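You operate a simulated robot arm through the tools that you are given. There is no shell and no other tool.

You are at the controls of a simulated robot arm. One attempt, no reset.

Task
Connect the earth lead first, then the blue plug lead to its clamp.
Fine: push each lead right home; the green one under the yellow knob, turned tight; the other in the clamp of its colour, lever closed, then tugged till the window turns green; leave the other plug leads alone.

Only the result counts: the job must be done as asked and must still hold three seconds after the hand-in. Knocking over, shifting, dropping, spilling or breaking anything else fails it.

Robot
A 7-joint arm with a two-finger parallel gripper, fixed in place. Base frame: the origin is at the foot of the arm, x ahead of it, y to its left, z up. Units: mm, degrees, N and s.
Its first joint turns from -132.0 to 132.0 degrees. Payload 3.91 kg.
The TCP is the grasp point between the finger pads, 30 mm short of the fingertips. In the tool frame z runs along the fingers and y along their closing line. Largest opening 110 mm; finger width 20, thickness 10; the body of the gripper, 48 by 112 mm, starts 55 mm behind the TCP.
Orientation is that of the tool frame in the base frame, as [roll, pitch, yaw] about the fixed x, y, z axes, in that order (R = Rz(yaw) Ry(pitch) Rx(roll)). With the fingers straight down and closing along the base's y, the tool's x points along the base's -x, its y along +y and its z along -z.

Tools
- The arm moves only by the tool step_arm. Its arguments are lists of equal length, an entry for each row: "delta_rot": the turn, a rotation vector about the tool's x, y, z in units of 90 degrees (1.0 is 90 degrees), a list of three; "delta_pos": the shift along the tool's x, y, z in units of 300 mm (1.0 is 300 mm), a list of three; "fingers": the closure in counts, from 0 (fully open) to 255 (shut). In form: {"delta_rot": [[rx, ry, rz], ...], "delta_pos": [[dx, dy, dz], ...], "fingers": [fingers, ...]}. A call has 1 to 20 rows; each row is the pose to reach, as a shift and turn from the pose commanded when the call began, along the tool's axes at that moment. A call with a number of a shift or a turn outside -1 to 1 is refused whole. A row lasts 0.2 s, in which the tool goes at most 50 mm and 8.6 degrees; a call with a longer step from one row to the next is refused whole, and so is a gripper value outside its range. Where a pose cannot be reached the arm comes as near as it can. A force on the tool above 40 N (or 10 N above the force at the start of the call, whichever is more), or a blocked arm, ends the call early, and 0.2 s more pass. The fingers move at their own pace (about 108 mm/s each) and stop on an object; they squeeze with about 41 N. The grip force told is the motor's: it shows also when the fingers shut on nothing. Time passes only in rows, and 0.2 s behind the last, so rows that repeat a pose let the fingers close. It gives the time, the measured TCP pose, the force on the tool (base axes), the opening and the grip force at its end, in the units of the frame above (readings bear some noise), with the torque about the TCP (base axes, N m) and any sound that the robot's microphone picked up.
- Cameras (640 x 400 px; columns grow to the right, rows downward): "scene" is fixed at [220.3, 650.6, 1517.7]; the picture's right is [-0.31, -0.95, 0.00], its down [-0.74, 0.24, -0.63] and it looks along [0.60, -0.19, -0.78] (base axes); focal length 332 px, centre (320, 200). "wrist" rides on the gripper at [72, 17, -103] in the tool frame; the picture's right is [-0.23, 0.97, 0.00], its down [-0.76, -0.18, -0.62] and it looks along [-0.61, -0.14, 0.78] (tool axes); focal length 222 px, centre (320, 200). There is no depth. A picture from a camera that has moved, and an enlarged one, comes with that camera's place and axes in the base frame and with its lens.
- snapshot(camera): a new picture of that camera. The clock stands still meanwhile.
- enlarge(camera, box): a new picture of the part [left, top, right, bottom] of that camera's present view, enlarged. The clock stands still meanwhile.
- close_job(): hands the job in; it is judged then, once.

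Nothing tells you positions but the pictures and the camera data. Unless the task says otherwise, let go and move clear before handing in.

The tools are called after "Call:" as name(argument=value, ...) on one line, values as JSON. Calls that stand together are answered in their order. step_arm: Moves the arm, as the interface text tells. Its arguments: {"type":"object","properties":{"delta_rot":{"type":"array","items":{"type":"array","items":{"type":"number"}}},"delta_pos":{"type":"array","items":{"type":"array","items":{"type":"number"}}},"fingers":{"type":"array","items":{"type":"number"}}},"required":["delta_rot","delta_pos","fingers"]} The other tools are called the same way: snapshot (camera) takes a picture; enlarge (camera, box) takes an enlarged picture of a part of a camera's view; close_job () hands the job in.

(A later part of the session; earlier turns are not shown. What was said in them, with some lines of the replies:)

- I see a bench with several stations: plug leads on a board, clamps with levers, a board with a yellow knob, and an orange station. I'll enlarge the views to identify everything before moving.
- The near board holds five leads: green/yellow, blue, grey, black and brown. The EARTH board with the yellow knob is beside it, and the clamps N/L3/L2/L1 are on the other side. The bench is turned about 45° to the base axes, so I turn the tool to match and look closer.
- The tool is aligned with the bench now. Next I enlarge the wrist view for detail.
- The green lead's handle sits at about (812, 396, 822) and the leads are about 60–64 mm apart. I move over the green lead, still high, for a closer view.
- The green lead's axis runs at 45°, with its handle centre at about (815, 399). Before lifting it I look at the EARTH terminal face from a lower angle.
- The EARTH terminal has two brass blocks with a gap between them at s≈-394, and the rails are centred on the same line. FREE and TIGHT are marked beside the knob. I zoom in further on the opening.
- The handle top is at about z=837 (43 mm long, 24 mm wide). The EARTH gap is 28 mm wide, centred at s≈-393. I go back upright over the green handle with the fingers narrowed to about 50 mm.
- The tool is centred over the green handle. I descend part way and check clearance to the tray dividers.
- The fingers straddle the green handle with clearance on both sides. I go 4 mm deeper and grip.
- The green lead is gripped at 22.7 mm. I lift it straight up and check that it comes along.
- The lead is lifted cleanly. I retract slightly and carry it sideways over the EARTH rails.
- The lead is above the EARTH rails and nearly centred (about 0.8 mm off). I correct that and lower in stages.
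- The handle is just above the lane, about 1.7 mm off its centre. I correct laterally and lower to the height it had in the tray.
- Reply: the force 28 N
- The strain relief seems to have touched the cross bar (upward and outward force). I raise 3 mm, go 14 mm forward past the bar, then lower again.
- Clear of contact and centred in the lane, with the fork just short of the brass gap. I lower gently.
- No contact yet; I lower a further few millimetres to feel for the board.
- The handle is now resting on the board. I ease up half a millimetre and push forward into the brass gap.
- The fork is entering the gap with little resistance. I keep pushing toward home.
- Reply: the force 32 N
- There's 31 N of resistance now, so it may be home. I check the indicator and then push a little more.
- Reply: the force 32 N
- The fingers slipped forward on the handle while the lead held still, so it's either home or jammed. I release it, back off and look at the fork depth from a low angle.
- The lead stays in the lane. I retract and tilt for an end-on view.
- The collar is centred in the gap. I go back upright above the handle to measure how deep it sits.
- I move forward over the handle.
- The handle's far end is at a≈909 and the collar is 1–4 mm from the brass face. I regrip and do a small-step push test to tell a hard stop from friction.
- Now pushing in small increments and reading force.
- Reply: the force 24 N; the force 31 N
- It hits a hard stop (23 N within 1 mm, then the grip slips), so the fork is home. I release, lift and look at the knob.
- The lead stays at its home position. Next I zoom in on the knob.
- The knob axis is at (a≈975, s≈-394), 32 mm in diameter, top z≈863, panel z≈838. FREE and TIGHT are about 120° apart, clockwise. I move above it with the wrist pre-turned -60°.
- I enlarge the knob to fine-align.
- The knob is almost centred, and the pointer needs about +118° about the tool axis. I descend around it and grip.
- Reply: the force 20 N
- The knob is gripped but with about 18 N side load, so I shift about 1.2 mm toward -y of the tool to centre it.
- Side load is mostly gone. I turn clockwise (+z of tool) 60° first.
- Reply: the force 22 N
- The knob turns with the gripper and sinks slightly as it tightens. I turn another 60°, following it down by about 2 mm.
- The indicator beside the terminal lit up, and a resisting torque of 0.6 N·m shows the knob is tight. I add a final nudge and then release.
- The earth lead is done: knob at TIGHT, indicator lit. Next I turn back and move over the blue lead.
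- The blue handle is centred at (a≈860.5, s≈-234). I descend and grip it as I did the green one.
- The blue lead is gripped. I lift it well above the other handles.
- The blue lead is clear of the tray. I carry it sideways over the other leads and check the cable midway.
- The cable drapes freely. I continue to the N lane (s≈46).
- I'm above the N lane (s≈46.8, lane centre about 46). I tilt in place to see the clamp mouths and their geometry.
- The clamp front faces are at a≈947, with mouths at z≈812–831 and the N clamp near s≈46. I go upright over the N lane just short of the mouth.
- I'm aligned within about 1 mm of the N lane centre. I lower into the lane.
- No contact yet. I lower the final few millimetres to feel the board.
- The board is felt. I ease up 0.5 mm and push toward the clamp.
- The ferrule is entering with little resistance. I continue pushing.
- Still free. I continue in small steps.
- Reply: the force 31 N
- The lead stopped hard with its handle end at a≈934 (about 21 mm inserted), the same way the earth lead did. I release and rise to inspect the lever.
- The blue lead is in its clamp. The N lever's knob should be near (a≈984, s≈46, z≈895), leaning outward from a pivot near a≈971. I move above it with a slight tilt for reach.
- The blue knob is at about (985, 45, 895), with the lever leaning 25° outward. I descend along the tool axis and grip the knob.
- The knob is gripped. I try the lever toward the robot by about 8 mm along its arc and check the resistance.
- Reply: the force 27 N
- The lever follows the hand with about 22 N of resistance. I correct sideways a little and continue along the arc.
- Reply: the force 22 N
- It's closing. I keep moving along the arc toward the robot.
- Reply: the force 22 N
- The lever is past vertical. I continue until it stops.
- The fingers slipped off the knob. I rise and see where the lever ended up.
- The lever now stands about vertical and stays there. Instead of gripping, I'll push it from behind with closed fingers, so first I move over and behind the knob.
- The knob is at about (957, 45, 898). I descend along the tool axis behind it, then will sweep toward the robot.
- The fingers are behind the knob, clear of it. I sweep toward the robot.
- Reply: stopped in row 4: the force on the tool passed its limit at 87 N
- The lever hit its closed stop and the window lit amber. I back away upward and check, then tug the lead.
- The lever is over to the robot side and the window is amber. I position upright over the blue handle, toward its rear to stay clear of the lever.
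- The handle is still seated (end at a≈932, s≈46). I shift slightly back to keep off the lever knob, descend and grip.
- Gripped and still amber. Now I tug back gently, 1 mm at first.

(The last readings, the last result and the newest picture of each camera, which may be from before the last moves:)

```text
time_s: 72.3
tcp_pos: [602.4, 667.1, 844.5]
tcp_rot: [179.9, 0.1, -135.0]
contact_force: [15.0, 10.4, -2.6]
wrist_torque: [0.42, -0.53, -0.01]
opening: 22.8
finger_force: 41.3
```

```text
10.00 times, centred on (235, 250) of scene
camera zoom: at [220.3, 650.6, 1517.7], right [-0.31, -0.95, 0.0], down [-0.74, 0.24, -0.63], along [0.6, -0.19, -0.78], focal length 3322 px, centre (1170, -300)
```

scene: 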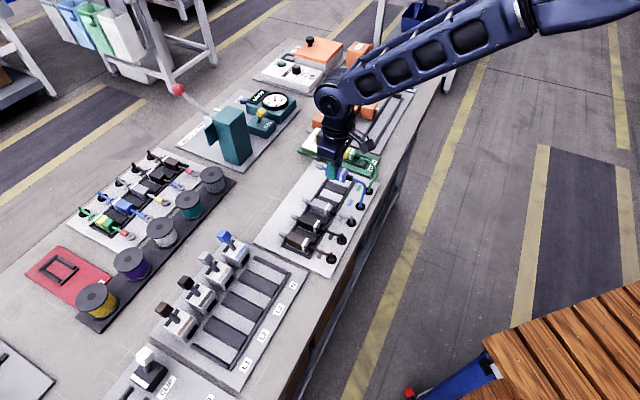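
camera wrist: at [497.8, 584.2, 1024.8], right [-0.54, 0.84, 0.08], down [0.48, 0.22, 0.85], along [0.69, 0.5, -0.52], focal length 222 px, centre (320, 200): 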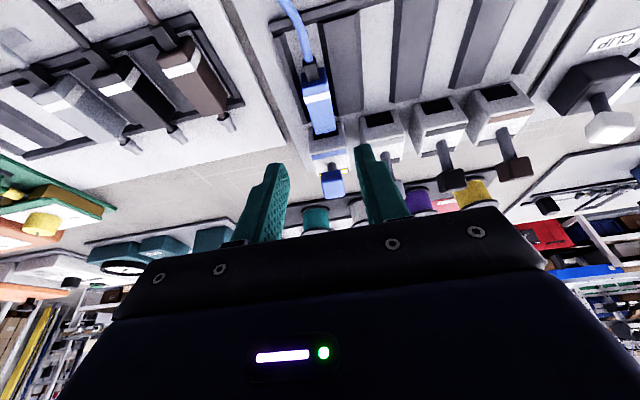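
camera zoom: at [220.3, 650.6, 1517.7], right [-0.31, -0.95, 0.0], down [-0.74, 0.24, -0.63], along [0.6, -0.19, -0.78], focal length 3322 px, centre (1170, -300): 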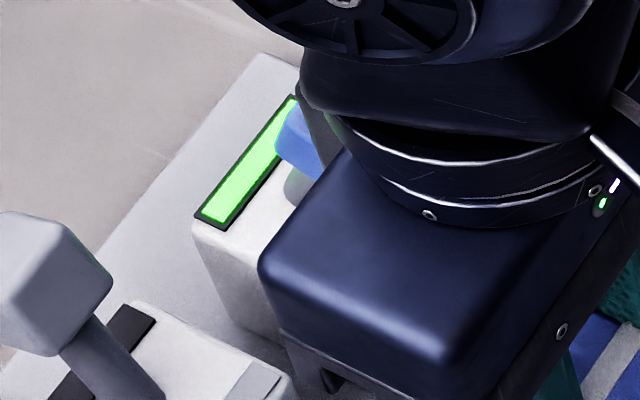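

The window turned green. I relax the pull, let go and move clear upward.

Call:
step_arm(delta_rot=[[0, 0, 0], [0, 0, 0], [0, 0, 0], [0, 0, 0], [0, 0, 0], [0, 0, 0], [0, 0, 0], [0, 0, 0]], delta_pos=[[-0.0033, 0, 0], [-0.0033, 0, 0], [-0.0033, 0, 0], [-0.0033, 0, -0.06], [0.02, 0, -0.18], [0.06, 0, -0.32], [0.15, 0, -0.45], [0.15, 0, -0.45]], fingers=[255, 150, 150, 150, 150, 150, 150, 150])

Call:
snapshot(camera="wrist")

Call:
snapshot(camera="scene")

Call:
enlarge(camera="scene", box=[200, 220, 300, 290])

Call:
enlarge(camera="scene", box=[250, 120, 400, 280])

```text
time_s: 74.2
tcp_pos: [569.4, 634.0, 978.0]
tcp_rot: [180.0, 0.0, -134.9]
contact_force: [-0.8, 0.5, 0.1]
wrist_torque: [-0.03, 0.02, -0.03]
opening: 45.4
finger_force: 0.0
```

```text
taken
camera wrist: at [506.4, 595.8, 1083.0], right [-0.53, 0.85, 0.0], down [0.66, 0.41, 0.62], along [0.53, 0.33, -0.78], focal length 222 px, centre (320, 200)
```

wrist: 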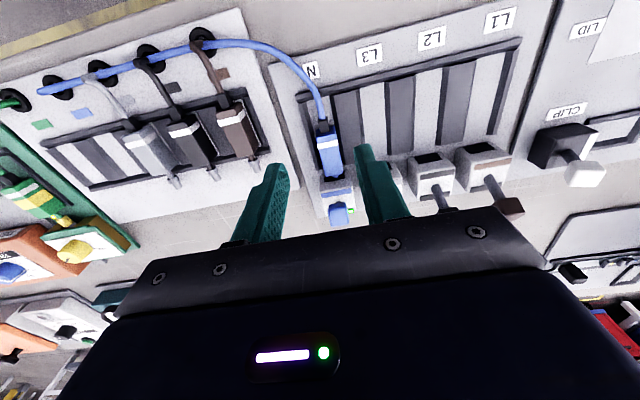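

```text
taken
```

scene: 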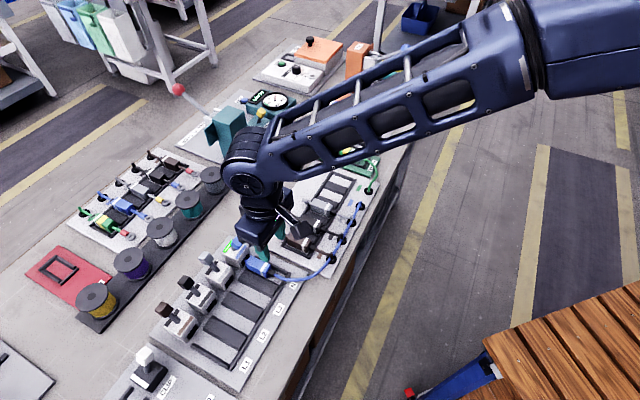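

```text
5.71 times, centred on (250, 255) of scene
camera zoom: at [220.3, 650.6, 1517.7], right [-0.31, -0.95, 0.0], down [-0.74, 0.24, -0.63], along [0.6, -0.19, -0.78], focal length 1898 px, centre (720, -114)
```

zoom: 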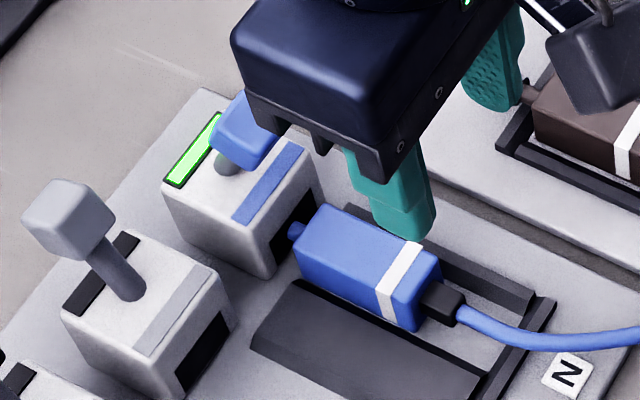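

```text
2.50 times, centred on (325, 200) of scene
camera zoom: at [220.3, 650.6, 1517.7], right [-0.31, -0.95, 0.0], down [-0.74, 0.24, -0.63], along [0.6, -0.19, -0.78], focal length 830 px, centre (308, 200)
```

zoom: 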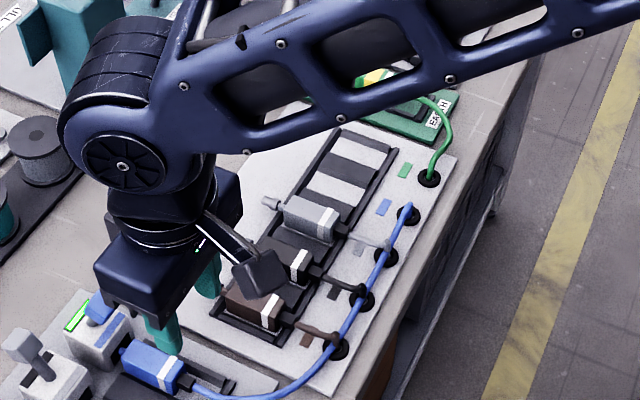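

The window stays green after letting go. I rise and retreat to check that the earth side and other leads are undisturbed.

Call:
step_arm(delta_rot=[[0, 0, 0], [0, 0, 0], [0, 0, 0], [0, 0, 0], [0, 0, 0], [0, 0, 0]], delta_pos=[[0, 0, -0.1], [0.05, 0, -0.22], [0.1, 0, -0.34], [0.2, 0, -0.42], [0.3, 0, -0.5], [0.3, 0, -0.5]], fingers=[150, 150, 150, 150, 150, 150])

Call:
snapshot(camera="wrist")

Call:
snapshot(camera="scene")

Call:
enlarge(camera="scene", box=[200, 220, 300, 290])

Call:
enlarge(camera="scene", box=[270, 110, 390, 280])

```text
time_s: 75.5
tcp_pos: [505.7, 569.9, 1129.2]
tcp_rot: [179.9, 0.1, -134.9]
contact_force: [-0.4, 0.2, 0.5]
wrist_torque: [0.04, -0.01, 0.04]
opening: 45.4
finger_force: 0.2
```

```text
taken
camera wrist: at [442.2, 531.8, 1234.0], right [-0.53, 0.85, 0.0], down [0.66, 0.41, 0.62], along [0.53, 0.33, -0.78], focal length 222 px, centre (320, 200)
```

wrist: 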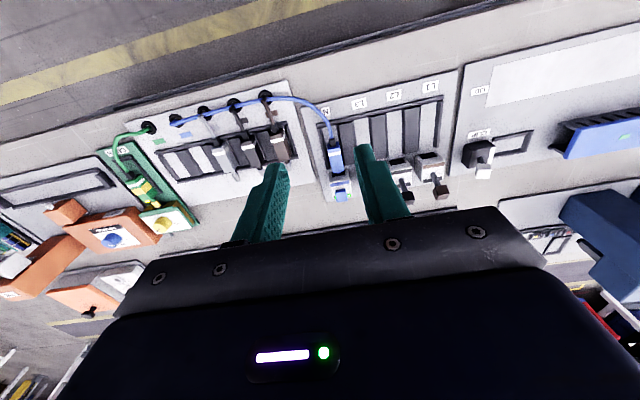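

```text
taken
```

scene: 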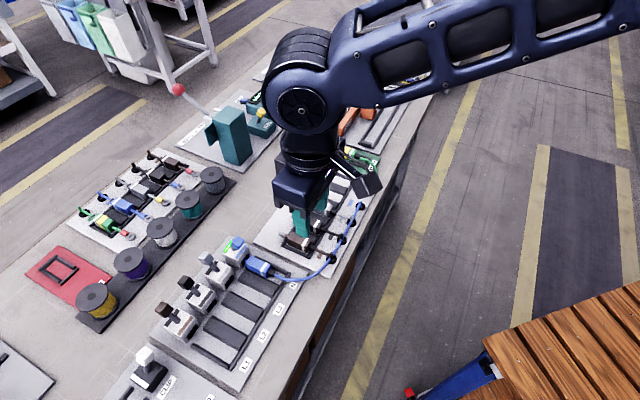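

```text
5.71 times, centred on (250, 255) of scene
camera zoom: at [220.3, 650.6, 1517.7], right [-0.31, -0.95, 0.0], down [-0.74, 0.24, -0.63], along [0.6, -0.19, -0.78], focal length 1898 px, centre (720, -114)
```

zoom: 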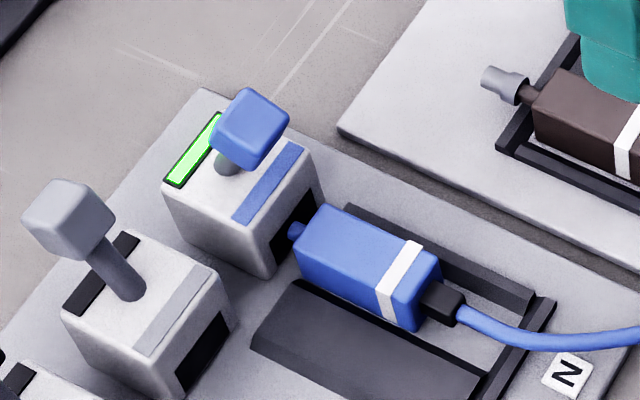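

```text
2.35 times, centred on (330, 195) of scene
camera zoom: at [220.3, 650.6, 1517.7], right [-0.31, -0.95, 0.0], down [-0.74, 0.24, -0.63], along [0.6, -0.19, -0.78], focal length 782 px, centre (296, 212)
```

zoom: 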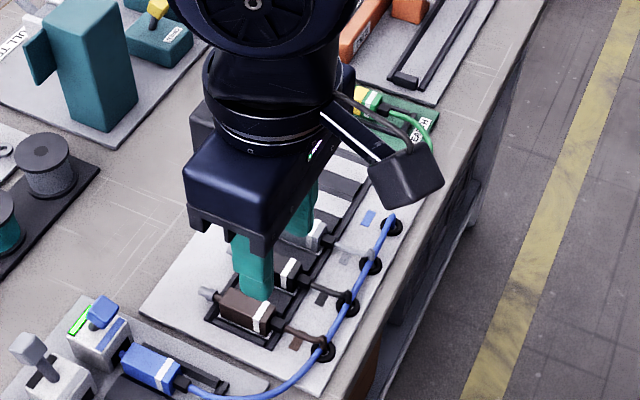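

The clamp looks right, with its lever closed and window green. One last check of the earth terminal and the remaining leads from the wrist camera.

Call:
enlarge(camera="wrist", box=[100, 80, 240, 240])

Call:
enlarge(camera="wrist", box=[150, 80, 350, 210])

```text
2.50 times, centred on (170, 160) of wrist
camera zoom: at [442.2, 531.8, 1234.0], right [-0.53, 0.85, 0.0], down [0.66, 0.41, 0.62], along [0.53, 0.33, -0.78], focal length 555 px, centre (695, 300)
```

zoom: 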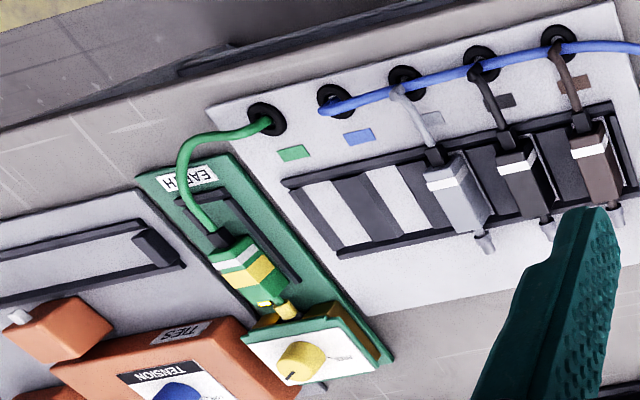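

```text
3.08 times, centred on (250, 145) of wrist
camera zoom: at [442.2, 531.8, 1234.0], right [-0.53, 0.85, 0.0], down [0.66, 0.41, 0.62], along [0.53, 0.33, -0.78], focal length 684 px, centre (535, 369)
```

zoom: 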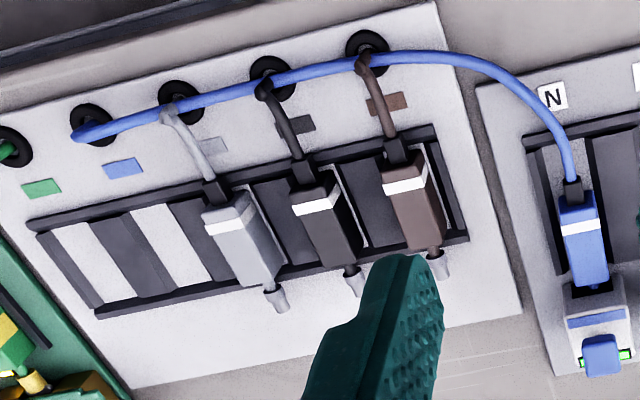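

The earth knob points to TIGHT with its indicator still lit, the blue clamp's window is green, and the grey, black and brown leads lie untouched in the tray. The arm is clear of everything, so I'm handing in.

Call:
close_job()

```text
The job is handed in.
```

Both leads are connected in the order you asked, and I've handed the job in; no verdict came back.

- **Earth lead:** I pushed it in until it hit a hard stop, then turned the yellow knob to TIGHT. The indicator beside the terminal lit and stayed lit.
- **Blue lead:** It is pushed home to a hard stop in the blue clamp (lane N), with the lever closed. The window went amber when the lever closed, then turned green when I tugged the lead at about 18 N. It stayed green after I let go.
- **Lever closing:** My fingers slipped off the lever knob partway, so I finished by pushing it from behind. That push peaked at 87 N when the lever reached its stop, and I saw no damage.
- **Other leads:** The grey, black and brown leads look undisturbed in their tray. The blue cable now runs across their cables near the front edge of the bench.

The gripper is open and clear of the bench.
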